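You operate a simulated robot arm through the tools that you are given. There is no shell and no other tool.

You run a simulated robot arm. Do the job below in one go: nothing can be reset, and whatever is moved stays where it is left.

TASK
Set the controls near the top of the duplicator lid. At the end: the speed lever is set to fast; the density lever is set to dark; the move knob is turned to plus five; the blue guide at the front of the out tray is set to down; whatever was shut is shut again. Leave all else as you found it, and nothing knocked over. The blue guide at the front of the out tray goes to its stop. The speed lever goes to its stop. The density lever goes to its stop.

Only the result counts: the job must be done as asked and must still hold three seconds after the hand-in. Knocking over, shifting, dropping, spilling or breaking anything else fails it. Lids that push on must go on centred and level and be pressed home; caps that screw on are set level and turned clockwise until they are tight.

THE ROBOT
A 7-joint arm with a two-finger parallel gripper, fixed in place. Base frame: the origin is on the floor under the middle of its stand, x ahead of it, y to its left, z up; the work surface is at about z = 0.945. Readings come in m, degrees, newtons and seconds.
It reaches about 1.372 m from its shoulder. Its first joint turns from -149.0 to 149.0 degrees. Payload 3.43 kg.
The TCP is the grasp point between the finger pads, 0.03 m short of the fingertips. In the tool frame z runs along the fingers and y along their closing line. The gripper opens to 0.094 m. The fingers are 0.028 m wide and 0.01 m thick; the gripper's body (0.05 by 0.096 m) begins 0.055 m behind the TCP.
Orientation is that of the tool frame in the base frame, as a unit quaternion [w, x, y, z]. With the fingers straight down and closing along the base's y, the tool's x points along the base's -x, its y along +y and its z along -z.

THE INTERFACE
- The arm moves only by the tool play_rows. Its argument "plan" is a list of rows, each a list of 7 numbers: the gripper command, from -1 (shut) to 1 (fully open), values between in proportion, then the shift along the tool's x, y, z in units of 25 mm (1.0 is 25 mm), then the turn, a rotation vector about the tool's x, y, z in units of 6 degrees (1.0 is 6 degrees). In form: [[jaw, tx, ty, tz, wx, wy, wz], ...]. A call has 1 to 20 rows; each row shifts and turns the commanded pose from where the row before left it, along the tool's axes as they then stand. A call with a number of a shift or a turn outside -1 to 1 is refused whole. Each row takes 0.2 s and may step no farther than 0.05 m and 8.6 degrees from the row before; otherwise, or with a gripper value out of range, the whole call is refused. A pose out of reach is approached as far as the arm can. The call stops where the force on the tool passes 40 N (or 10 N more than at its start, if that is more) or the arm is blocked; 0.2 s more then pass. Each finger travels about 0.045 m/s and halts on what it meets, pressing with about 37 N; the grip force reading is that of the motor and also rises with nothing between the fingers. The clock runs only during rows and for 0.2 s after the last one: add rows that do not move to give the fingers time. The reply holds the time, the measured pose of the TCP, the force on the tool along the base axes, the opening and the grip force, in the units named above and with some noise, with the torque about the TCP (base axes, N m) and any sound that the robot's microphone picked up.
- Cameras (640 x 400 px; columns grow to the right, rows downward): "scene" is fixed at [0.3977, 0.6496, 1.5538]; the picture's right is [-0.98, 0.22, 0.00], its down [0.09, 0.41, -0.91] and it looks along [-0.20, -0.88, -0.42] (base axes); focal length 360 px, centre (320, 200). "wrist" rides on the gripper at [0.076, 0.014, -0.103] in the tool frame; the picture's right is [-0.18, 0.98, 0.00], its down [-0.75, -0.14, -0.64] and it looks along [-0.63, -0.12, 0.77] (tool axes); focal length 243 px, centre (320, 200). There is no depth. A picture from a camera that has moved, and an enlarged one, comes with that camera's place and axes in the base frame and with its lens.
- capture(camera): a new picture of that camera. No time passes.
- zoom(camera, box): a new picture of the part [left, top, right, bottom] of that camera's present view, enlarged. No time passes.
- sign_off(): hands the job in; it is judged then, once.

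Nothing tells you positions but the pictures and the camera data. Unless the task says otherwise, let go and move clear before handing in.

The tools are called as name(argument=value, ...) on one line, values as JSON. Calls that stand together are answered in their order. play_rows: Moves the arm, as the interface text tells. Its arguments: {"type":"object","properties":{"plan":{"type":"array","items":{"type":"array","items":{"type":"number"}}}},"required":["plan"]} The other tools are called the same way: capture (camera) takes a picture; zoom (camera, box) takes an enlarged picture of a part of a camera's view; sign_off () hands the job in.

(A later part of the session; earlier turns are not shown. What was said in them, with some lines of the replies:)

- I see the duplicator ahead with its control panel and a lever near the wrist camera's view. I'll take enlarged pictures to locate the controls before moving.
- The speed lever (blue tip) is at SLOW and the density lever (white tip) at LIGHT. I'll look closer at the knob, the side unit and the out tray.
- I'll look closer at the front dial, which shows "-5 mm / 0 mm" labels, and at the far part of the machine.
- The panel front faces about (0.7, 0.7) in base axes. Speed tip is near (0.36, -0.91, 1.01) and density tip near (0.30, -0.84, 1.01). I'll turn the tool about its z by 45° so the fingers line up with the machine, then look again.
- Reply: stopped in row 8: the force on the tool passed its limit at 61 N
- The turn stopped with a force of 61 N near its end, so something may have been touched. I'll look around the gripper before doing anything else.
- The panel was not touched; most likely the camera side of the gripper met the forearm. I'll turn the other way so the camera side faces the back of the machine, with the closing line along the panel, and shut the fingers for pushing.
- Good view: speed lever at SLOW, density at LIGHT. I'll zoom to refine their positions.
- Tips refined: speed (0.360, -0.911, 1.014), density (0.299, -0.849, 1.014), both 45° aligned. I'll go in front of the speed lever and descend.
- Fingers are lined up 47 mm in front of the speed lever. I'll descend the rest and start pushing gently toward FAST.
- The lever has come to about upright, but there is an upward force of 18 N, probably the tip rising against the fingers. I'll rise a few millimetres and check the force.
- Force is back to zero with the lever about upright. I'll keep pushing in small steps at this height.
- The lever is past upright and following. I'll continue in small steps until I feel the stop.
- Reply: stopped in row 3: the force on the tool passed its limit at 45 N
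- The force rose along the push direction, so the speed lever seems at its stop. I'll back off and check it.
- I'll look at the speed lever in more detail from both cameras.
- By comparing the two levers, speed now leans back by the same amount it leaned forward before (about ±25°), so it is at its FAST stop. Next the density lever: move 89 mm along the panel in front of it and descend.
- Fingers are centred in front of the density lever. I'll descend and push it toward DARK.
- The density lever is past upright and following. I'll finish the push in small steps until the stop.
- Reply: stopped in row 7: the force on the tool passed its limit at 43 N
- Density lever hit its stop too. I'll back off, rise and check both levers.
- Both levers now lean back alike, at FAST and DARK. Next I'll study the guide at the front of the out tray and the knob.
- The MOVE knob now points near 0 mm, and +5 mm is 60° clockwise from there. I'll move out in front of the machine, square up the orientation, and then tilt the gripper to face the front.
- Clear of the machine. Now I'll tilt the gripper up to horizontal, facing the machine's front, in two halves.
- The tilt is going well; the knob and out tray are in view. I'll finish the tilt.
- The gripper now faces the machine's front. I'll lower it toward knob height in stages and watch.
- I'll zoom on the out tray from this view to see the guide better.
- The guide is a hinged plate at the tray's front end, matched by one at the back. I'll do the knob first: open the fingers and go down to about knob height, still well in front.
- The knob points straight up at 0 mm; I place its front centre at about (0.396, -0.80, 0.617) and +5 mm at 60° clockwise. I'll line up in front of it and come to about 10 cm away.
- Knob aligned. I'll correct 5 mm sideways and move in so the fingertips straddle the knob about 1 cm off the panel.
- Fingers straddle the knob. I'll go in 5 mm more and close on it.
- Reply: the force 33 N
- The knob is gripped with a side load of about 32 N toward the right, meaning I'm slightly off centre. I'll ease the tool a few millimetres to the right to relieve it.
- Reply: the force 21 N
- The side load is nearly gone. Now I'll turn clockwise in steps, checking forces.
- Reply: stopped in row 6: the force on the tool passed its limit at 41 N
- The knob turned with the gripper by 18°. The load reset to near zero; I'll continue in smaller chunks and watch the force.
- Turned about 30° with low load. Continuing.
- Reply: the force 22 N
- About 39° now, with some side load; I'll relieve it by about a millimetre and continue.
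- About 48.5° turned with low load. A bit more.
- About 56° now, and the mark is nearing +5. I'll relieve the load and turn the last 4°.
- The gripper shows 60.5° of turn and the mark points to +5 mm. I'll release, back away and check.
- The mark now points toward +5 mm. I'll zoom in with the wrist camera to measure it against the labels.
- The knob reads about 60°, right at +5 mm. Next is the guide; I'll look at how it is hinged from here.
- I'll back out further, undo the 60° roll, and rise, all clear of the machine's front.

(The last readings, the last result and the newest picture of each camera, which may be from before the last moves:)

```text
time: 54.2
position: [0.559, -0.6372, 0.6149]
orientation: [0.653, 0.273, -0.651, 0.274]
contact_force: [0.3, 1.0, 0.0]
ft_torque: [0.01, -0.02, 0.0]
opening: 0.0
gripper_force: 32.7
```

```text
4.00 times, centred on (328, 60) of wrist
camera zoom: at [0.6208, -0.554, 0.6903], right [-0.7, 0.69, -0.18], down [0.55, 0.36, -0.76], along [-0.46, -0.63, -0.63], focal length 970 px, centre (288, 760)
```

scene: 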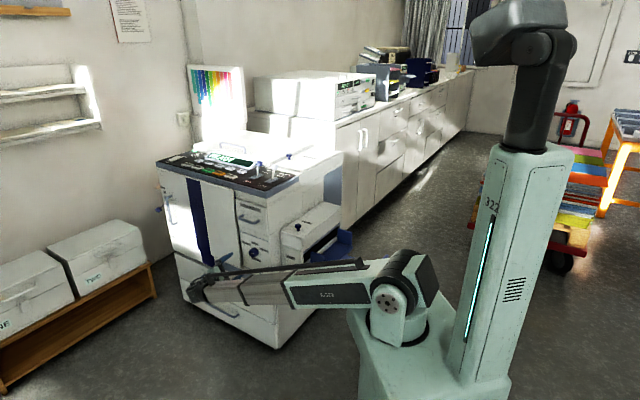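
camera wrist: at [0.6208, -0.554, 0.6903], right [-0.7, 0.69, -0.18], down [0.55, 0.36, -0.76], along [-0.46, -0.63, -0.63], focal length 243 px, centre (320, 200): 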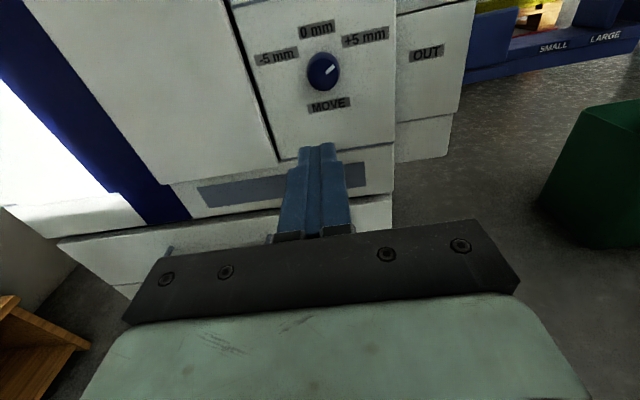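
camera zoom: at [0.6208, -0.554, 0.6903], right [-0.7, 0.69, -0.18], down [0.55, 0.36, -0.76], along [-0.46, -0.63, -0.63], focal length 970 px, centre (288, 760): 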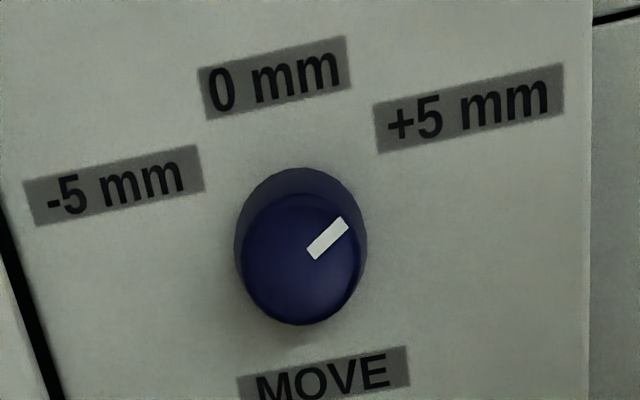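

The knob stands at +5 mm. Now I'll rise and tilt the gripper back to pointing down, ready to go over the out tray.

play_rows(plan=[[-1, 1, 0, 0, 0, 0, 0], [-1, 1, 0, 0, 0, 0, 0], [-1, 1, 0, 0, 0, 0, 0], [-1, 1, 0, 0, 0, 0, 0], [-1, 1, 0, 0, 0, 0, 0], [-1, 1, 0, 0, 0, 0, 0], [-1, 1, 0, 0, 0, 0, 0], [-1, 1, 0, 0, 0, 0, 0], [-1, 1, 0, 0, 0, 0, 0], [-1, 1, 0, 0, 0, 0, 0], [-1, 1, 0, 0, 0, 0, 0], [-1, 1, 0, 0, 0, 0, 0], [-1, 1, 0, 0, 0, 0, 0], [-1, 1, 0, 0, 0, 0, 0], [-1, 0, 0, 0, 0, 0, 0]])

play_rows(plan=[[-1, 0, 0, 0, 0, -0.9375, 0], [-1, 0, 0, 0, 0, -0.9375, 0], [-1, 0, 0, 0, 0, -0.9375, 0], [-1, 0, 0, 0, 0, -0.9375, 0], [-1, 0, 0, 0, 0, -0.9375, 0], [-1, 0, 0, 0, 0, -0.9375, 0], [-1, 0, 0, 0, 0, -0.9375, 0], [-1, 0, 0, 0, 0, -0.9375, 0], [-1, 0, 0, 0, 0, -0.9375, 0], [-1, 0, 0, 0, 0, -0.9375, 0], [-1, 0, 0, 0, 0, -0.9375, 0], [-1, 0, 0, 0, 0, -0.9375, 0], [-1, 0, 0, 0, 0, -0.9375, 0], [-1, 0, 0, 0, 0, -0.9375, 0], [-1, 0, 0, 0, 0, -0.9375, 0], [-1, 0, 0, 0, 0, -0.9375, 0], [-1, 0, 0, 0, 0, 0, 0]])

capture(camera="scene")

capture(camera="wrist")

```text
time: 57.4
position: [0.5583, -0.6313, 0.9653]
orientation: [0.653, 0.273, -0.651, 0.274]
contact_force: [-0.7, 0.4, 0.9]
ft_torque: [-0.02, -0.03, 0.0]
opening: 0.0
gripper_force: 32.9
```

```text
time: 61.0
position: [0.5593, -0.6342, 0.9644]
orientation: [-0.002, -0.386, 0.922, -0.001]
contact_force: [1.2, -0.2, 0.4]
ft_torque: [0.0, 0.0, -0.02]
opening: 0.0
gripper_force: 32.8
```

```text
taken
```

scene: 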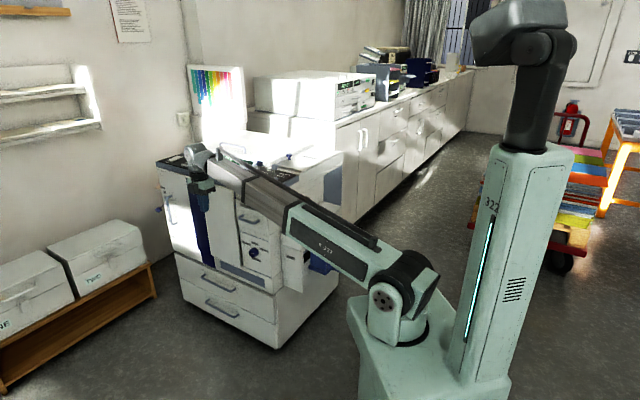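

```text
taken
camera wrist: at [0.4964, -0.6793, 1.067], right [-0.57, 0.82, 0.0], down [0.63, 0.44, 0.64], along [0.52, 0.36, -0.77], focal length 243 px, centre (320, 200)
```

wrist: 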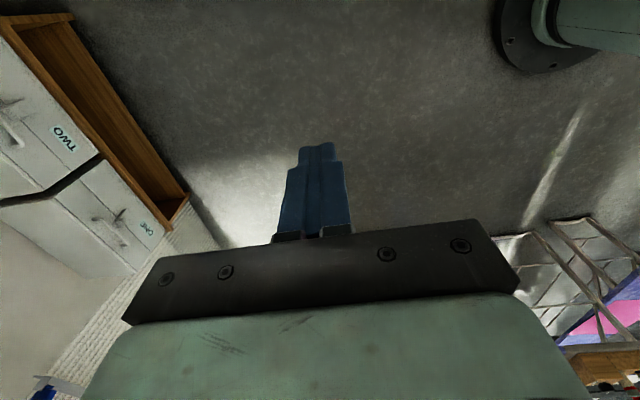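

Pointing down again. I'll move diagonally, slightly rising, to a spot over the out tray for a look at the guide.

play_rows(plan=[[-1, 0.7, 0.747, -0.4, 0, 0, 0], [-1, 0.7, 0.747, -0.4, 0, 0, 0], [-1, 0.9, 0.747, -0.4, 0, 0, 0], [-1, 0.9, 0.747, -0.4, 0, 0, 0], [-1, 0.9, 0.747, 0, 0, 0, 0], [-1, 0.9, 0.747, 0, 0, 0, 0], [-1, 0.9, 0.747, 0, 0, 0, 0], [-1, 0.9, 0.747, 0, 0, 0, 0], [-1, 0.9, 0.747, 0, 0, 0, 0], [-1, 0.9, 0.747, 0, 0, 0, 0], [-1, 0, 0, 0, 0, 0, 0]])

capture(camera="scene")

capture(camera="wrist")

```text
time: 63.4
position: [0.2753, -0.6566, 1.0067]
orientation: [-0.002, -0.387, 0.922, -0.001]
contact_force: [0.2, -0.4, -1.0]
ft_torque: [-0.01, -0.01, 0.03]
opening: 0.0
gripper_force: 32.7
```

```text
taken
```

scene: 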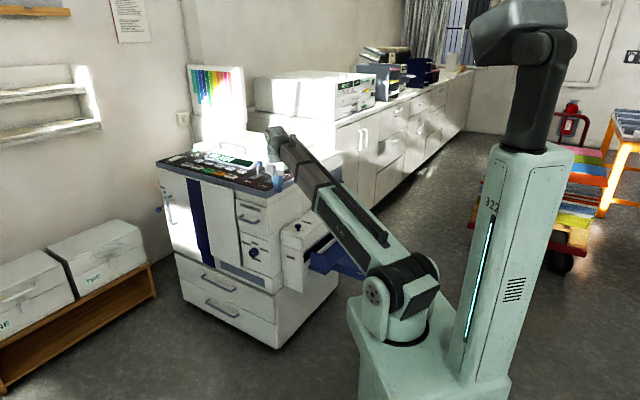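

```text
taken
camera wrist: at [0.2123, -0.7018, 1.1087], right [-0.57, 0.82, 0.0], down [0.63, 0.44, 0.64], along [0.52, 0.36, -0.77], focal length 243 px, centre (320, 200)
```

wrist: 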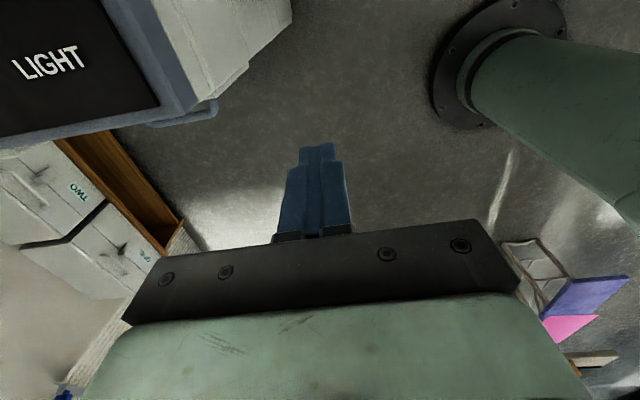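

play_rows(plan=[[-1, 0.92, 0.556, 0, 0, 0, 0], [-1, 0.92, 0.556, 0, 0, 0, 0], [-1, 0.92, 0.556, 0, 0, 0, 0], [-1, 0.92, 0.556, 0, 0, 0, 0], [-1, 0.92, 0.556, 0, 0, 0, 0], [-1, 0.92, 0.556, 0, 0, 0, 0], [-1, 0.92, 0.556, 0, 0, 0, 0], [-1, 0.92, 0.556, 0, 0, 0, 0], [-1, 0.92, 0.556, 0, 0, 0, 0], [-1, 0.92, 0.556, 0, 0, 0, 0], [-1, 0, 0, 0, 0, 0, 0]])

capture(camera="scene")

capture(camera="wrist")

```text
time: 65.8
position: [0.014, -0.7229, 1.0061]
orientation: [-0.002, -0.387, 0.922, -0.001]
contact_force: [-0.4, -0.4, 0.1]
ft_torque: [-0.01, -0.02, 0.01]
opening: 0.0002
gripper_force: 32.6
```

```text
taken
```

scene: 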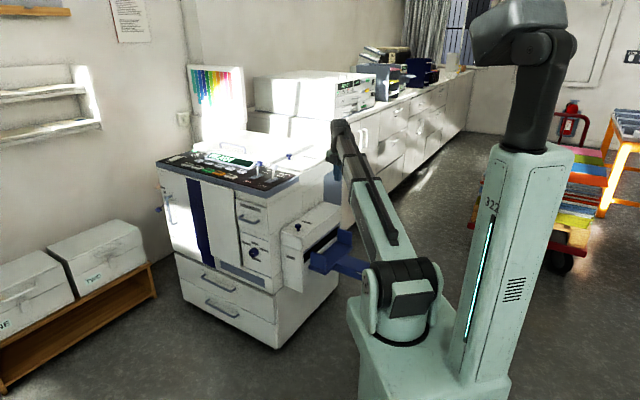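

```text
taken
camera wrist: at [-0.048, -0.7684, 1.1083], right [-0.57, 0.82, 0.0], down [0.63, 0.44, 0.64], along [0.52, 0.36, -0.77], focal length 243 px, centre (320, 200)
```

wrist: 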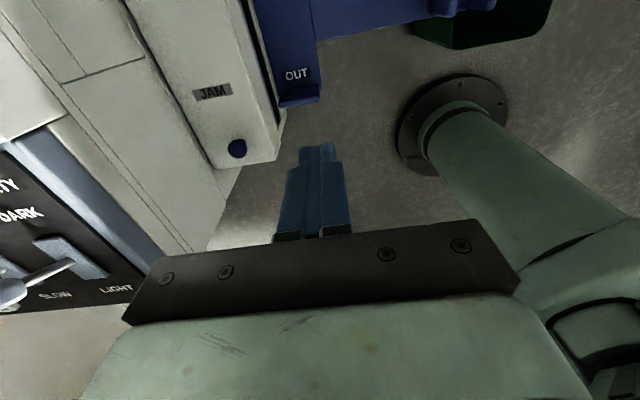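

zoom(camera="wrist", box=[220, 0, 380, 100])

zoom(camera="scene", box=[290, 220, 370, 270])

```text
4.00 times, centred on (300, 50) of wrist
camera zoom: at [-0.048, -0.7684, 1.1083], right [-0.57, 0.82, 0.0], down [0.63, 0.44, 0.64], along [0.52, 0.36, -0.77], focal length 970 px, centre (400, 800)
```

zoom: 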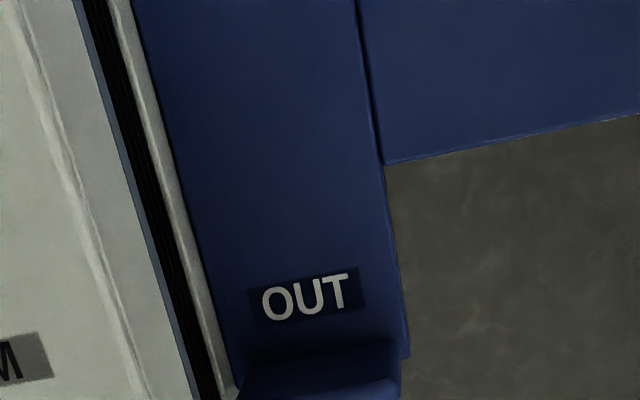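

```text
8.00 times, centred on (330, 245) of scene
camera zoom: at [0.3977, 0.6496, 1.5538], right [-0.98, 0.22, 0.0], down [0.09, 0.41, -0.91], along [-0.2, -0.88, -0.42], focal length 2878 px, centre (240, -160)
```

zoom: 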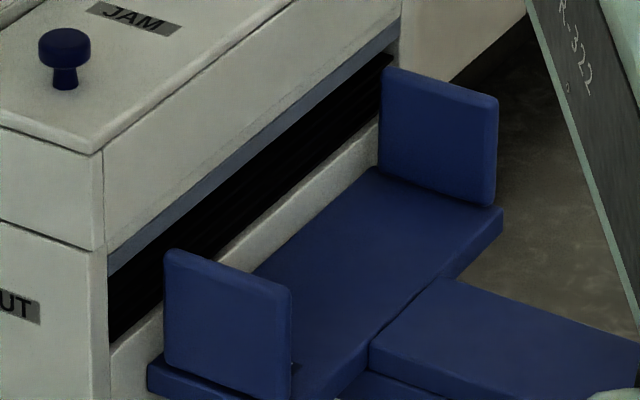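

play_rows(plan=[[-1, 1, 0, 0, 0, 0, 0], [-1, 1, 0, 0, 0, 0, 0], [-1, 1, 0, 0, 0, 0, 0], [-1, 1, 0, 0.5, 0, 0, 0], [-1, 1, 0, 0.5, 0, 0, 0], [-1, 1, 0, 0.5, 0, 0, 0], [-1, 0, 0, 0, 0, 0, 0]])

capture(camera="wrist")

zoom(camera="wrist", box=[210, 0, 402, 120])

```text
time: 67.4
position: [-0.0914, -0.8324, 0.9695]
orientation: [-0.003, -0.386, 0.922, 0.0]
contact_force: [-0.7, 0.1, 0.2]
ft_torque: [-0.01, -0.03, -0.01]
opening: 0.0001
gripper_force: 33.1
```

```text
taken
camera wrist: at [-0.1542, -0.8764, 1.0719], right [-0.57, 0.82, 0.0], down [0.63, 0.44, 0.64], along [0.52, 0.36, -0.77], focal length 243 px, centre (320, 200)
```

wrist: 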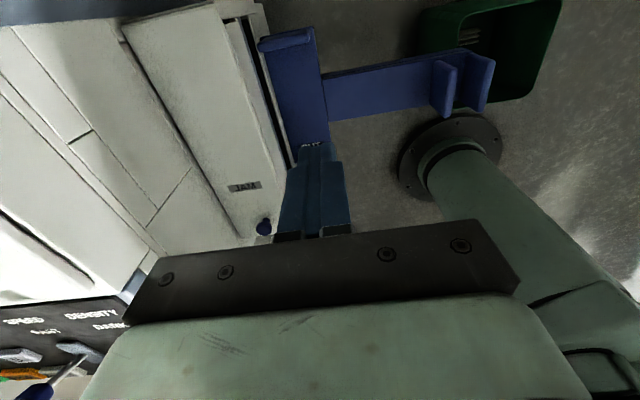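

```text
3.33 times, centred on (306, 60) of wrist
camera zoom: at [-0.1542, -0.8764, 1.0719], right [-0.57, 0.82, 0.0], down [0.63, 0.44, 0.64], along [0.52, 0.36, -0.77], focal length 809 px, centre (367, 667)
```

zoom: 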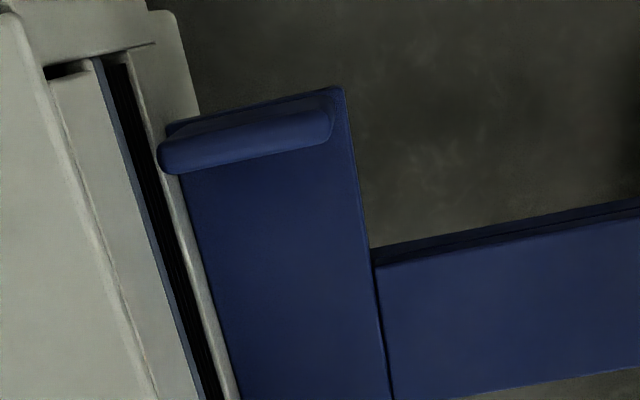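

I see the tray from above; the back guide is similar. I'll go to the front side of the front guide, staying high, then look before descending.

play_rows(plan=[[-1, -0.98, -0.1, 0, 0, 0, 0], [-1, -0.98, -0.1, 0, 0, 0, 0], [-1, -0.98, -0.1, 0, 0, 0, 0], [-1, -0.98, -0.1, 0, 0, 0, 0], [-1, -0.98, -0.1, 0, 0, 0, 0], [-1, -0.98, -0.1, 0, 0, 0, 0], [-1, -0.98, -0.1, 0, 0, 0, 0], [-1, -0.98, -0.1, 0, 0, 0, 0], [-1, -0.98, -0.1, 0, 0, 0, 0], [-1, -0.98, -0.1, 0, 0, 0, 0], [-1, -0.98, -0.1, 0, 0, 0, 0], [-1, -0.98, -0.1, 0, 0, 0, 0], [-1, 0, 0, 0, 0, 0, 0]])

capture(camera="wrist")

capture(camera="scene")

```text
time: 70.2
position: [0.1409, -0.643, 0.9695]
orientation: [-0.003, -0.387, 0.922, -0.001]
contact_force: [0.9, 0.2, 0.7]
ft_torque: [0.01, 0.0, -0.07]
opening: 0.0004
gripper_force: 33.6
```

```text
taken
camera wrist: at [0.0765, -0.6874, 1.0722], right [-0.57, 0.82, 0.0], down [0.63, 0.44, 0.64], along [0.52, 0.36, -0.77], focal length 243 px, centre (320, 200)
```

wrist: 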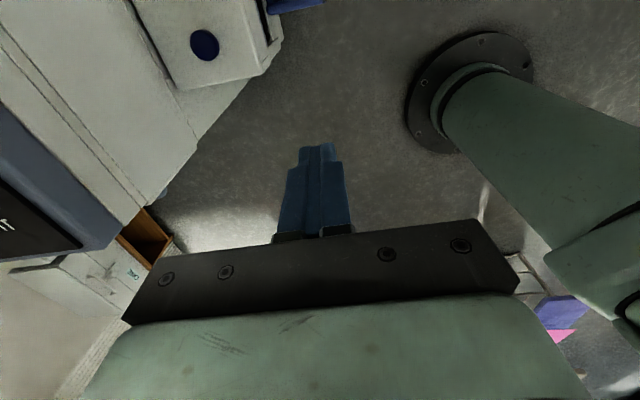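

```text
taken
```

scene: 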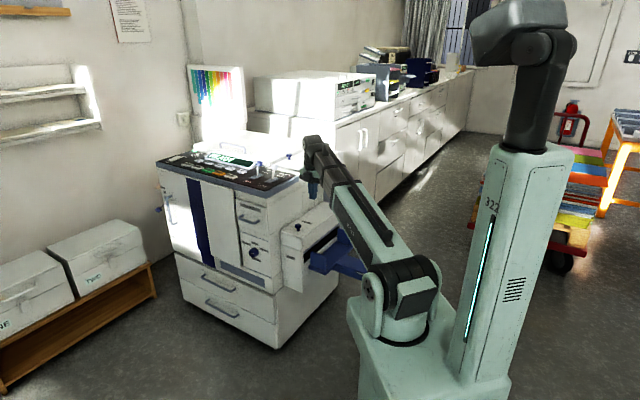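

zoom(camera="wrist", box=[170, 0, 362, 120])

```text
3.33 times, centred on (266, 60) of wrist
camera zoom: at [0.0765, -0.6874, 1.0722], right [-0.57, 0.82, 0.0], down [0.63, 0.44, 0.64], along [0.52, 0.36, -0.77], focal length 809 px, centre (500, 667)
```

zoom: 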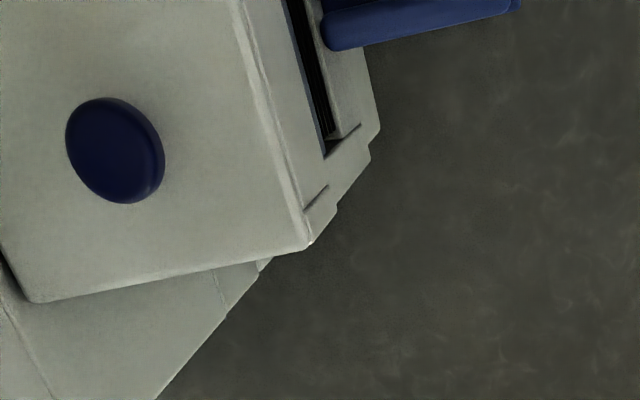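

The guide's front face is at about 43 cm "behind" the base line with 75 mm to go from here, and the box wall is clear of the gripper. I'll descend in front of the guide.

play_rows(plan=[[-1, 0, 0, 0.97, 0, 0, 0], [-1, 0, 0, 0.97, 0, 0, 0], [-1, 0, 0, 0.97, 0, 0, 0], [-1, 0, 0, 0.97, 0, 0, 0], [-1, 0, 0, 0.97, 0, 0, 0], [-1, 0, 0, 0.97, 0, 0, 0], [-1, 0, 0, 0.97, 0, 0, 0], [-1, 0, 0, 0.97, 0, 0, 0], [-1, 0, 0, 0.97, 0, 0, 0], [-1, 0, 0, 0.97, 0, 0, 0], [-1, 0, 0, 0, 0, 0, 0]])

capture(camera="wrist")

zoom(camera="scene", box=[250, 170, 410, 270])

```text
time: 72.6
position: [0.1379, -0.6424, 0.7255]
orientation: [-0.003, -0.387, 0.922, -0.001]
contact_force: [-0.8, 0.9, -0.3]
ft_torque: [0.0, 0.02, -0.02]
opening: 0.0
gripper_force: 32.8
```

```text
taken
camera wrist: at [0.0742, -0.6872, 0.8283], right [-0.57, 0.82, 0.0], down [0.63, 0.44, 0.64], along [0.52, 0.36, -0.77], focal length 243 px, centre (320, 200)
```

wrist: 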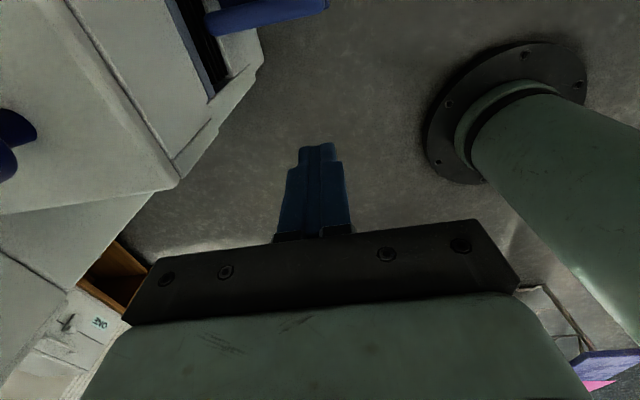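

```text
4.00 times, centred on (330, 220) of scene
camera zoom: at [0.3977, 0.6496, 1.5538], right [-0.98, 0.22, 0.0], down [0.09, 0.41, -0.91], along [-0.2, -0.88, -0.42], focal length 1439 px, centre (280, 120)
```

zoom: 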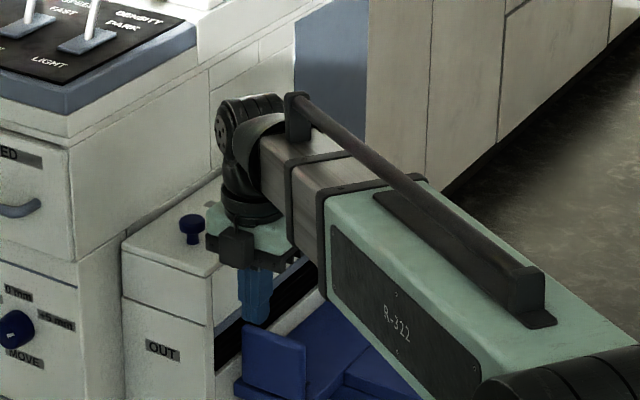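

Clear so far. I'll descend to put the fingertips about 25 mm below the guide's top edge, then approach to near contact.

play_rows(plan=[[-1, 0, 0, 0.97, 0, 0, 0], [-1, 0, 0, 0.97, 0, 0, 0], [-1, 0, 0, 0.97, 0, 0, 0], [-1, 0, 0, 0.9, 0, 0, 0], [-1, 0.8, 0, 0, 0, 0, 0], [-1, 0.8, 0, 0, 0, 0, 0], [-1, 0, 0, 0, 0, 0, 0]])

capture(camera="wrist")

zoom(camera="scene", box=[280, 220, 376, 280])

```text
time: 74.2
position: [0.1081, -0.6743, 0.6332]
orientation: [-0.002, -0.387, 0.922, -0.001]
contact_force: [-0.6, -0.7, 0.9]
ft_torque: [0.01, 0.02, -0.01]
opening: 0.0
gripper_force: 32.6
```

```text
taken
camera wrist: at [0.0463, -0.7181, 0.7345], right [-0.57, 0.82, 0.0], down [0.63, 0.44, 0.64], along [0.52, 0.36, -0.77], focal length 243 px, centre (320, 200)
```

wrist: 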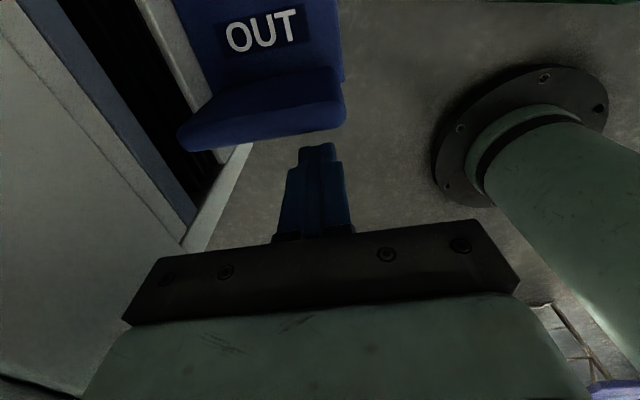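

```text
6.67 times, centred on (328, 250) of scene
camera zoom: at [0.3977, 0.6496, 1.5538], right [-0.98, 0.22, 0.0], down [0.09, 0.41, -0.91], along [-0.2, -0.88, -0.42], focal length 2398 px, centre (267, -133)
```

zoom: 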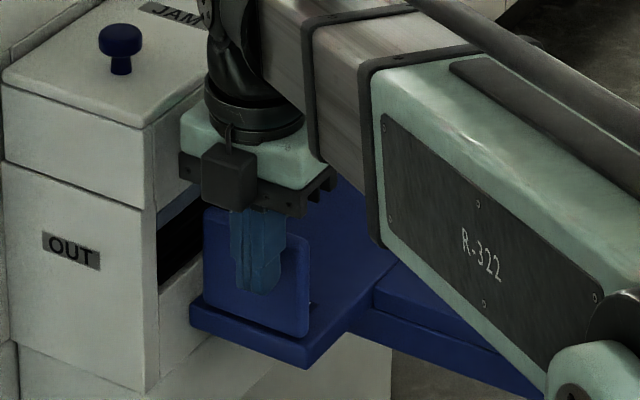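

The fingers are about 15 mm in front of the guide. I'll approach and press very gently toward the back to see whether it folds inward.

play_rows(plan=[[-1, 0.25, 0, 0, 0, 0, 0], [-1, 0.2, 0, 0, 0, 0, 0], [-1, 0.1, 0, 0, 0, 0, 0], [-1, 0.1, 0, 0, 0, 0, 0], [-1, 0, 0, 0, 0, 0, 0]])

play_rows(plan=[[-1, 0.08, 0, 0, 0, 0, 0], [-1, 0.08, 0, 0, 0, 0, 0], [-1, 0, 0, 0, 0, 0, 0]])

capture(camera="wrist")

zoom(camera="scene", box=[280, 220, 376, 280])

```text
time: 75.4
position: [0.0989, -0.6822, 0.6303]
orientation: [0.0, -0.387, 0.922, -0.001]
contact_force: [25.7, 17.7, -2.1]
ft_torque: [0.74, -0.55, 0.06]
opening: 0.0001
gripper_force: 33.5
```

```text
time: 75.8
position: [0.099, -0.6826, 0.6325]
orientation: [0.003, -0.387, 0.922, 0.001]
contact_force: [8.1, 5.0, 2.5]
ft_torque: [0.08, 0.03, -0.01]
opening: 0.0
gripper_force: 32.7
stopped in row 2: the force on the tool passed its limit at 43 N (the readings are from after the stop); the commanded pose is now the measured one
```

```text
taken
camera wrist: at [0.0355, -0.7276, 0.7336], right [-0.57, 0.82, 0.0], down [0.62, 0.44, 0.65], along [0.53, 0.37, -0.76], focal length 243 px, centre (320, 200)
```

wrist: 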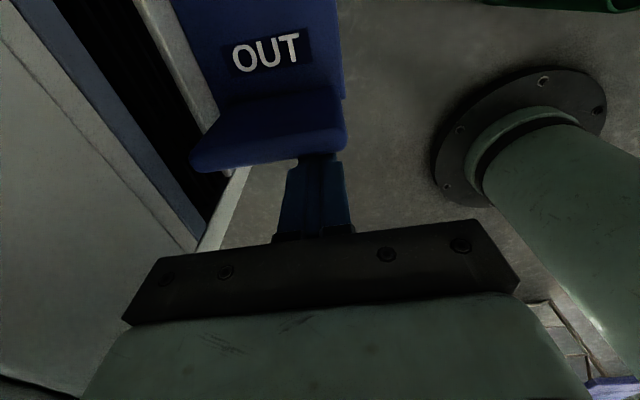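

```text
6.67 times, centred on (328, 250) of scene
camera zoom: at [0.3977, 0.6496, 1.5538], right [-0.98, 0.22, 0.0], down [0.09, 0.41, -0.91], along [-0.2, -0.88, -0.42], focal length 2398 px, centre (267, -133)
```

zoom: 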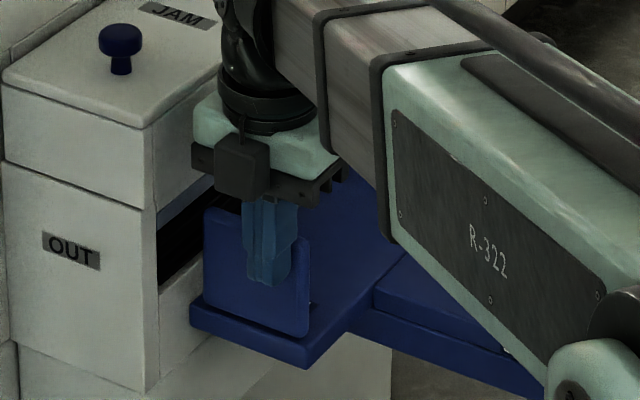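

The guide does not give inward (it is against its upright stop), so it must fold outward toward the front. I'll go over it and put the fingers behind it.

play_rows(plan=[[-1, -0.2, 0, 0, 0, 0, 0], [-1, 0, 0, -0.8, 0, 0, 0], [-1, 0, 0, -0.8, 0, 0, 0], [-1, 0, 0, -0.6, 0, 0, 0], [-1, 0.8, 0, 0, 0, 0, 0], [-1, 0.8, 0, 0, 0, 0, 0], [-1, 0.8, 0, 0, 0, 0, 0], [-1, 0.8, 0, 0, 0, 0, 0], [-1, 0, 0, 0, 0, 0, 0]])

capture(camera="wrist")

zoom(camera="scene", box=[280, 220, 376, 280])

```text
time: 77.8
position: [0.0462, -0.7361, 0.6868]
orientation: [0.003, -0.386, 0.923, -0.001]
contact_force: [-0.3, 0.3, -0.6]
ft_torque: [-0.05, 0.02, -0.04]
opening: 0.0002
gripper_force: 33.0
```

```text
taken
camera wrist: at [-0.0185, -0.7821, 0.7882], right [-0.57, 0.82, 0.0], down [0.63, 0.44, 0.65], along [0.53, 0.37, -0.76], focal length 243 px, centre (320, 200)
```

wrist: 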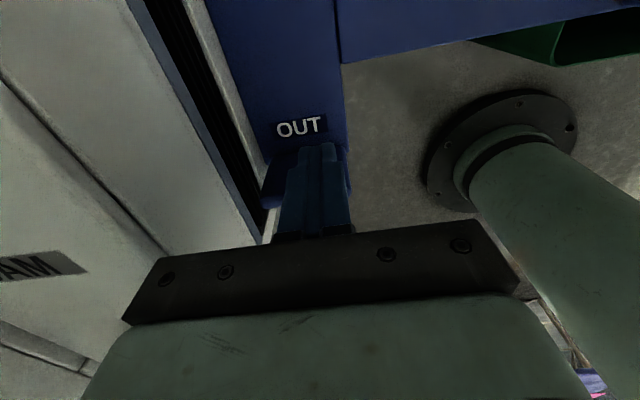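

```text
6.67 times, centred on (328, 250) of scene
camera zoom: at [0.3977, 0.6496, 1.5538], right [-0.98, 0.22, 0.0], down [0.09, 0.41, -0.91], along [-0.2, -0.88, -0.42], focal length 2398 px, centre (267, -133)
```

zoom: 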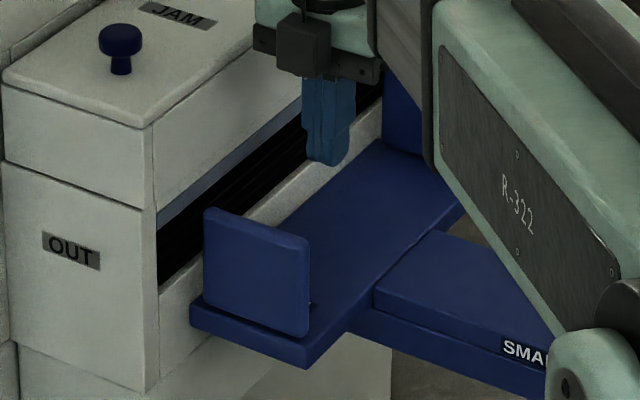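

Fingers are behind and above the guide. I'll descend behind it and pull gently toward the front.

play_rows(plan=[[-1, 0, 0, 0.8, 0, 0, 0], [-1, 0, 0, 0.8, 0, 0, 0], [-1, 0, 0, 0.55, 0, 0, 0], [-1, 0, 0, 0, 0, 0, 0], [-1, -0.4, 0, 0, 0, 0, 0], [-1, -0.4, 0, 0, 0, 0, 0], [-1, -0.2, 0, 0, 0, 0, 0], [-1, -0.1, 0, 0, 0, 0, 0], [-1, -0.1, 0, 0, 0, 0, 0], [-1, 0, 0, 0, 0, 0, 0]])

capture(camera="wrist")

zoom(camera="scene", box=[280, 220, 376, 280])

```text
time: 80.0
position: [0.0672, -0.7155, 0.6351]
orientation: [0.003, -0.386, 0.923, 0.0]
contact_force: [0.0, -0.2, 0.4]
ft_torque: [0.0, 0.01, 0.03]
opening: 0.0001
gripper_force: 33.1
```

```text
taken
camera wrist: at [0.0044, -0.7605, 0.7356], right [-0.57, 0.82, 0.0], down [0.63, 0.44, 0.65], along [0.53, 0.37, -0.76], focal length 243 px, centre (320, 200)
```

wrist: 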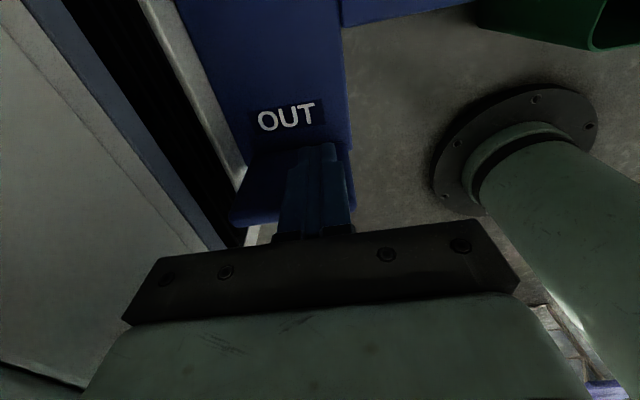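

```text
6.67 times, centred on (328, 250) of scene
camera zoom: at [0.3977, 0.6496, 1.5538], right [-0.98, 0.22, 0.0], down [0.09, 0.41, -0.91], along [-0.2, -0.88, -0.42], focal length 2398 px, centre (267, -133)
```

zoom: 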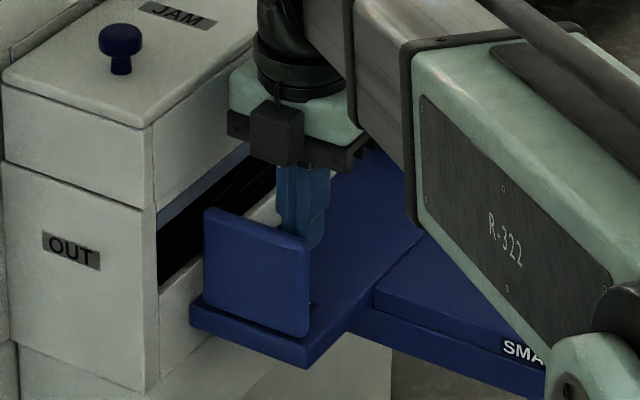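

No contact yet. I'll continue in small steps.

play_rows(plan=[[-1, -0.1, 0, 0, 0, 0, 0], [-1, -0.1, 0, 0, 0, 0, 0], [-1, -0.1, 0, 0, 0, 0, 0], [-1, -0.1, 0, 0, 0, 0, 0], [-1, -0.1, 0, 0, 0, 0, 0], [-1, 0, 0, 0, 0, 0, 0]])

zoom(camera="scene", box=[280, 220, 376, 280])

```text
time: 81.4
position: [0.0762, -0.7059, 0.6323]
orientation: [0.002, -0.387, 0.922, 0.0]
contact_force: [-0.1, -0.4, 0.3]
ft_torque: [0.03, -0.01, 0.01]
opening: 0.0
gripper_force: 32.9
```

```text
6.67 times, centred on (328, 250) of scene
camera zoom: at [0.3977, 0.6496, 1.5538], right [-0.98, 0.22, 0.0], down [0.09, 0.41, -0.91], along [-0.2, -0.88, -0.42], focal length 2398 px, centre (267, -133)
```

zoom: 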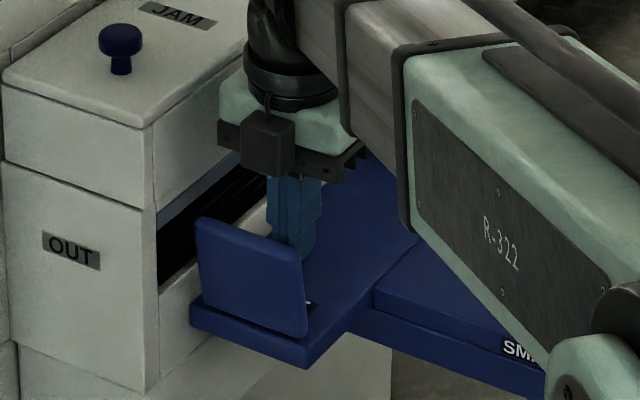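

The guide is tilting outward freely, so it folds toward the front. I'll keep moving forward, then down along its arc.

play_rows(plan=[[-1, -0.2, 0, 0, 0, 0, 0], [-1, -0.2, 0, 0, 0, 0, 0], [-1, -0.2, 0, 0, 0, 0, 0], [-1, -0.2, 0, 0, 0, 0, 0], [-1, -0.2, 0, 0.1, 0, 0, 0], [-1, -0.2, 0, 0.1, 0, 0, 0], [-1, 0, 0, 0, 0, 0, 0]])

zoom(camera="scene", box=[280, 220, 376, 280])

capture(camera="wrist")

```text
time: 83.0
position: [0.0966, -0.6854, 0.6283]
orientation: [0.003, -0.387, 0.922, 0.0]
contact_force: [-0.4, -0.2, 0.3]
ft_torque: [-0.02, 0.03, -0.04]
opening: 0.0001
gripper_force: 32.8
```

```text
6.67 times, centred on (328, 250) of scene
camera zoom: at [0.3977, 0.6496, 1.5538], right [-0.98, 0.22, 0.0], down [0.09, 0.41, -0.91], along [-0.2, -0.88, -0.42], focal length 2398 px, centre (267, -133)
```

zoom: 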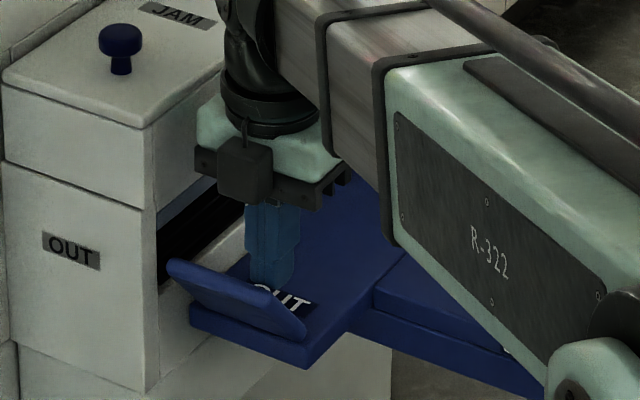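

```text
taken
camera wrist: at [0.0331, -0.7298, 0.7295], right [-0.57, 0.82, 0.0], down [0.63, 0.44, 0.65], along [0.53, 0.37, -0.76], focal length 243 px, centre (320, 200)
```

wrist: 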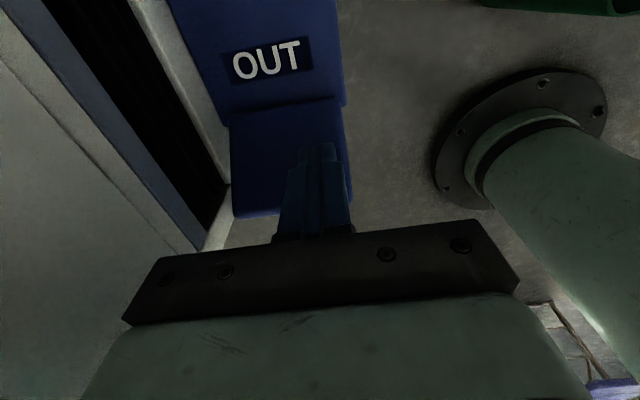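

The guide is about half down. I'll continue along the arc, moving forward and down.

play_rows(plan=[[-1, -0.12, 0, 0.16, 0, 0, 0], [-1, -0.12, 0, 0.16, 0, 0, 0], [-1, -0.12, 0, 0.16, 0, 0, 0], [-1, -0.12, 0, 0.16, 0, 0, 0], [-1, -0.1, 0, 0.16, 0, 0, 0], [-1, 0, 0, 0, 0, 0, 0]])

zoom(camera="scene", box=[280, 220, 376, 280])

capture(camera="wrist")

```text
time: 84.4
position: [0.1074, -0.6737, 0.6092]
orientation: [0.003, -0.387, 0.922, 0.001]
contact_force: [-0.1, -0.3, 0.9]
ft_torque: [-0.02, 0.0, 0.01]
opening: 0.0002
gripper_force: 32.5
```

```text
6.67 times, centred on (328, 250) of scene
camera zoom: at [0.3977, 0.6496, 1.5538], right [-0.98, 0.22, 0.0], down [0.09, 0.41, -0.91], along [-0.2, -0.88, -0.42], focal length 2398 px, centre (267, -133)
```

zoom: 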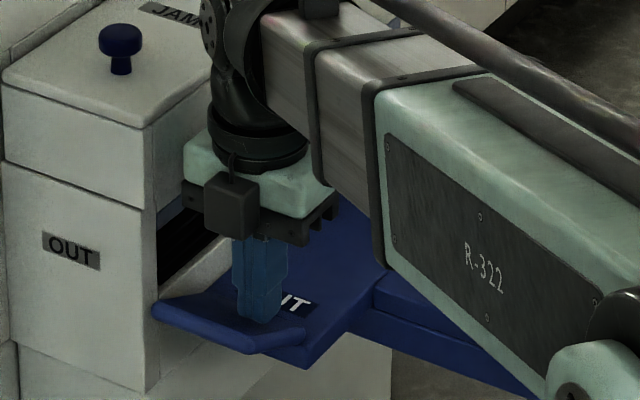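

```text
taken
camera wrist: at [0.0441, -0.7196, 0.7102], right [-0.57, 0.82, 0.0], down [0.63, 0.44, 0.65], along [0.53, 0.37, -0.76], focal length 243 px, centre (320, 200)
```

wrist: 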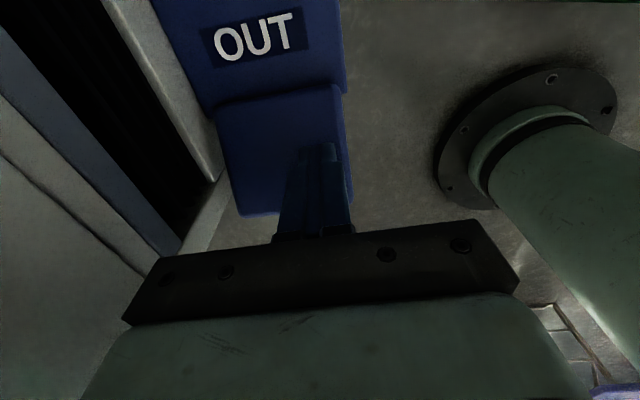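

Nearly flat with no resistance. I'll press on down in small steps until the stop is felt.

play_rows(plan=[[-1, -0.1, 0, 0.1, 0, 0, 0], [-1, -0.1, 0, 0.1, 0, 0, 0], [-1, -0.1, 0, 0.1, 0, 0, 0], [-1, 0, 0, 0.1, 0, 0, 0], [-1, 0, 0, 0.1, 0, 0, 0], [-1, 0, 0, 0.1, 0, 0, 0], [-1, 0, 0, 0, 0, 0, 0]])

zoom(camera="scene", box=[280, 220, 376, 280])

capture(camera="wrist")

```text
time: 86.0
position: [0.112, -0.6694, 0.5952]
orientation: [0.002, -0.387, 0.922, 0.0]
contact_force: [-0.3, -0.2, -0.1]
ft_torque: [-0.02, 0.03, -0.03]
opening: 0.0001
gripper_force: 32.5
```

```text
6.67 times, centred on (328, 250) of scene
camera zoom: at [0.3977, 0.6496, 1.5538], right [-0.98, 0.22, 0.0], down [0.09, 0.41, -0.91], along [-0.2, -0.88, -0.42], focal length 2398 px, centre (267, -133)
```

zoom: 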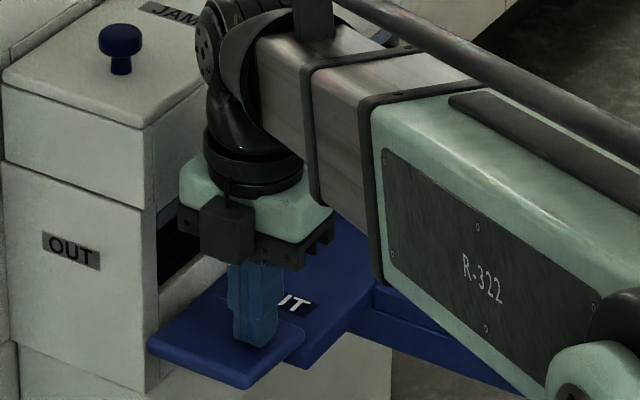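

```text
taken
camera wrist: at [0.0483, -0.7143, 0.6954], right [-0.57, 0.82, 0.0], down [0.63, 0.44, 0.65], along [0.53, 0.37, -0.76], focal length 243 px, centre (320, 200)
```

wrist: 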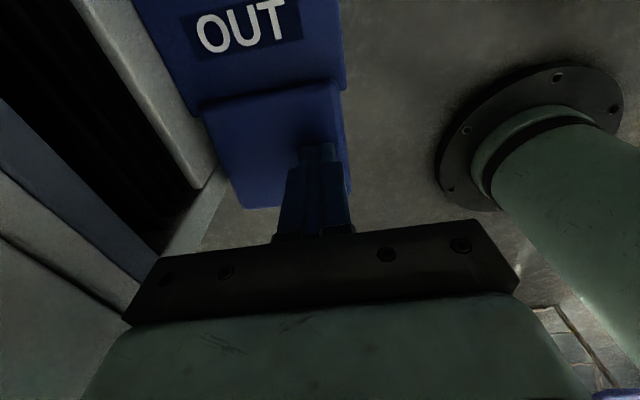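

The plate is about level and still free. I'll keep pressing in small steps until I feel the stop.

play_rows(plan=[[-1, 0, 0, 0.1, 0, 0, 0], [-1, 0, 0, 0.1, 0, 0, 0], [-1, 0, 0, 0.1, 0, 0, 0], [-1, 0, 0, 0, 0, 0, 0]])

zoom(camera="scene", box=[280, 220, 376, 280])

```text
time: 86.8
position: [0.1124, -0.6692, 0.5893]
orientation: [0.003, -0.386, 0.923, -0.002]
contact_force: [0.1, 0.9, 18.4]
ft_torque: [0.2, -0.17, 0.0]
opening: 0.0
gripper_force: 33.2
stopped in row 4: the force on the tool passed its limit at 46 N (the readings are from after the stop); the commanded pose is now the measured one
```

```text
6.67 times, centred on (328, 250) of scene
camera zoom: at [0.3977, 0.6496, 1.5538], right [-0.98, 0.22, 0.0], down [0.09, 0.41, -0.91], along [-0.2, -0.88, -0.42], focal length 2398 px, centre (267, -133)
```

zoom: 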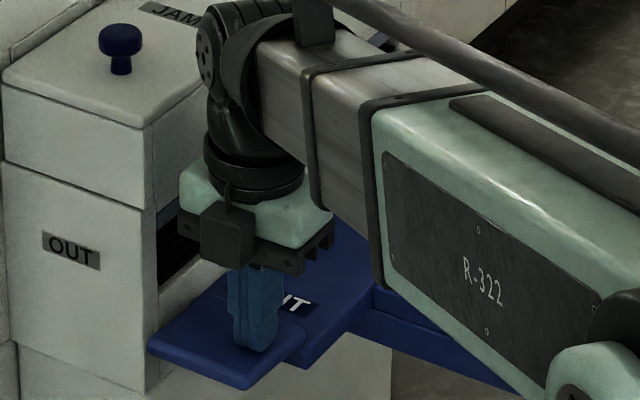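

The press hit a firm stop with the guide flat. I'll lift off and check that it stays down.

play_rows(plan=[[-1, 0, 0, -0.4, 0, 0, 0], [-1, 0, 0, -0.8, 0, 0, 0], [-1, 0, 0, -0.9, 0, 0, 0], [-1, 0, 0, -0.9, 0, 0, 0], [-1, 0, 0, -0.9, 0, 0, 0], [-1, 0, 0, -0.9, 0, 0, 0], [-1, 0, 0, -0.9, 0, 0, 0], [-1, 0, 0, -0.9, 0, 0, 0], [-1, 0, 0, -0.9, 0, 0, 0], [-1, 0, 0, -0.9, 0, 0, 0], [-1, 0, 0, -0.9, 0, 0, 0], [-1, 0, 0, -0.9, 0, 0, 0], [-1, 0, 0, -0.9, 0, 0, 0], [-1, 0, 0, -0.9, 0, 0, 0], [-1, 0, 0, 0, 0, 0, 0]])

zoom(camera="scene", box=[280, 220, 376, 280])

capture(camera="wrist")

capture(camera="scene")

```text
time: 90.0
position: [0.1096, -0.6701, 0.8885]
orientation: [0.003, -0.385, 0.923, 0.0]
contact_force: [0.1, 0.1, 0.7]
ft_torque: [0.0, -0.02, -0.03]
opening: 0.0
gripper_force: 32.8
```

```text
6.67 times, centred on (328, 250) of scene
camera zoom: at [0.3977, 0.6496, 1.5538], right [-0.98, 0.22, 0.0], down [0.09, 0.41, -0.91], along [-0.2, -0.88, -0.42], focal length 2398 px, centre (267, -133)
```

zoom: 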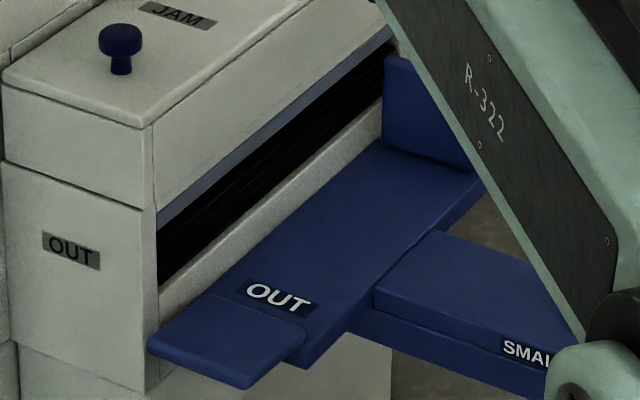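

```text
taken
camera wrist: at [0.0458, -0.7152, 0.9894], right [-0.57, 0.82, 0.0], down [0.63, 0.44, 0.65], along [0.53, 0.37, -0.76], focal length 243 px, centre (320, 200)
```

wrist: 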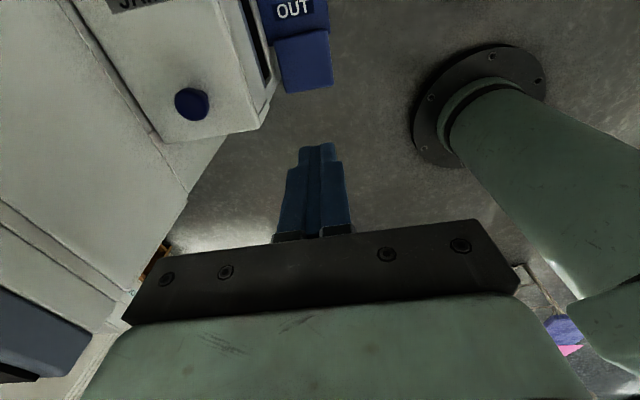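

```text
taken
```

scene: 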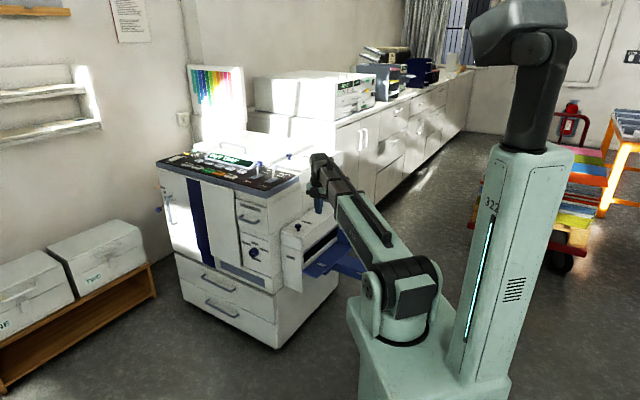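

The guide lies flat and stays. I'll do a final check of the levers and the knob with close-ups.

zoom(camera="scene", box=[240, 145, 304, 185])

zoom(camera="scene", box=[236, 236, 276, 261])

zoom(camera="scene", box=[140, 120, 380, 270])

```text
10.00 times, centred on (272, 165) of scene
camera zoom: at [0.3977, 0.6496, 1.5538], right [-0.98, 0.22, 0.0], down [0.09, 0.41, -0.91], along [-0.2, -0.88, -0.42], focal length 3598 px, centre (800, 550)
```

zoom: 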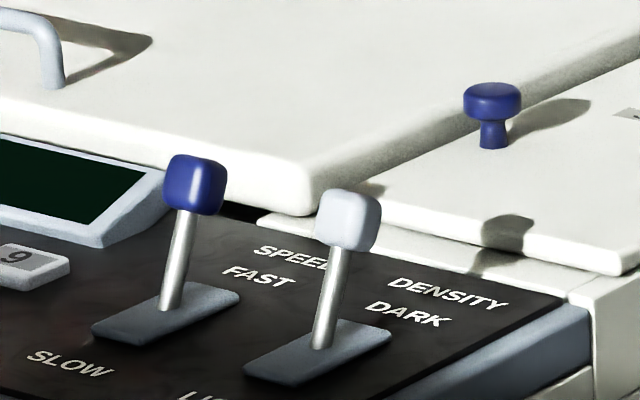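

```text
16.00 times, centred on (256, 248) of scene
camera zoom: at [0.3977, 0.6496, 1.5538], right [-0.98, 0.22, 0.0], down [0.09, 0.41, -0.91], along [-0.2, -0.88, -0.42], focal length 5756 px, centre (1344, -576)
```

zoom: 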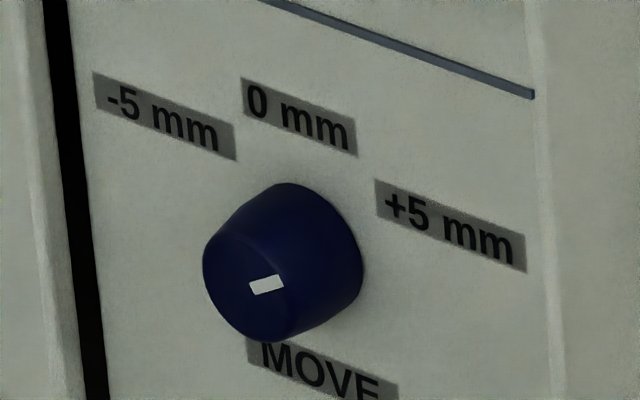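

```text
2.67 times, centred on (260, 195) of scene
camera zoom: at [0.3977, 0.6496, 1.5538], right [-0.98, 0.22, 0.0], down [0.09, 0.41, -0.91], along [-0.2, -0.88, -0.42], focal length 959 px, centre (480, 213)
```

zoom: 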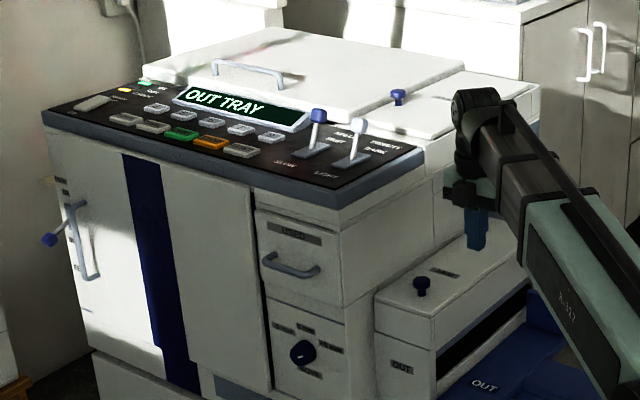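

All four settings look right: speed at FAST, density at DARK, knob at +5 mm, guide flat, and all doors and drawers still shut. The display now shows "OUT TRAY", which appeared after the guide went down. I'll rise a little further clear and take a last look.

play_rows(plan=[[-1, 0, 0, -0.9, 0, 0, 0], [-1, 0, 0, -0.9, 0, 0, 0], [-1, 0, 0, -0.9, 0, 0, 0], [-1, 0, 0, -0.9, 0, 0, 0], [-1, 0, 0, 0, 0, 0, 0], [-1, 0, 0, 0, 0, 0, 0]])

capture(camera="scene")

zoom(camera="scene", box=[140, 120, 380, 270])

```text
time: 91.4
position: [0.1089, -0.6697, 0.9786]
orientation: [0.002, -0.386, 0.923, -0.002]
contact_force: [-1.2, 0.1, 1.5]
ft_torque: [-0.01, 0.0, -0.03]
opening: 0.0001
gripper_force: 32.9
```

```text
taken
```

scene: 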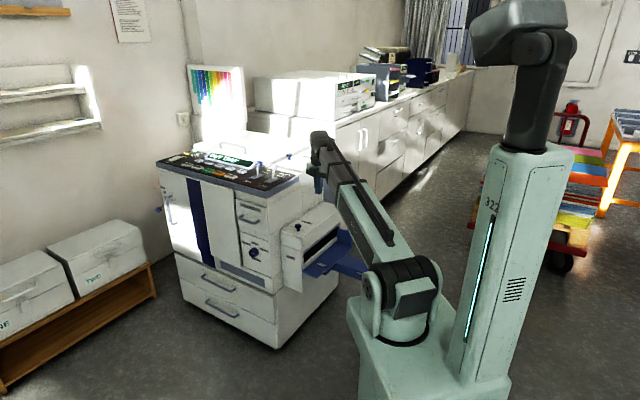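

```text
2.67 times, centred on (260, 195) of scene
camera zoom: at [0.3977, 0.6496, 1.5538], right [-0.98, 0.22, 0.0], down [0.09, 0.41, -0.91], along [-0.2, -0.88, -0.42], focal length 959 px, centre (480, 213)
```

zoom: 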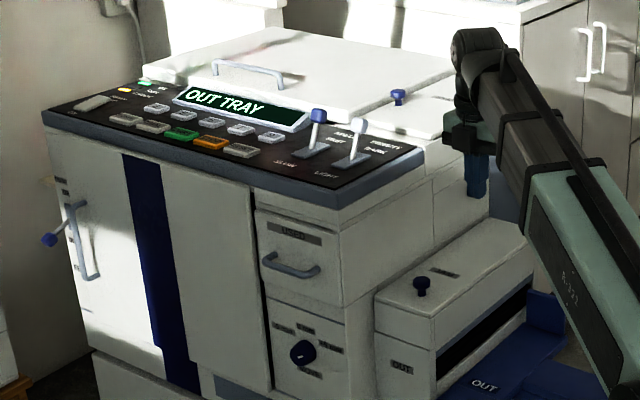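

The arm is clear and holding nothing. All four controls are set as asked, nothing else looks moved, and everything that was shut is still shut, so I'm handing in.

sign_off()

```text
The job is handed in.
```

The four controls are set as asked and the job is handed in. I haven't been told how it was judged.

- **Speed lever:** set to FAST and pushed until it hit its stop.
- **Density lever:** set to DARK and pushed until it hit its stop.
- **Move knob:** turned about 60° clockwise from 0 mm, so its mark points at the +5 mm label. I read the angle from the pictures, and the readings ranged from about 57° to 61°.
- **Blue guide at the front of the out tray:** folded outward and down to its stop. It stayed flat after I let go.

I didn't open anything, so everything that was shut is still shut. Nothing else looks moved or knocked over in the final pictures.

- **Display:** it changed from READY to OUT TRAY, and a yellow lamp seems to have come on by the CHECK light. I first noticed both after folding the guide down, so that is the likely cause.
- **Early stop:** the arm stopped once on a 61 N force, high above the machine. It was probably the gripper touching the arm itself, and I saw no sign that it hit anything else.
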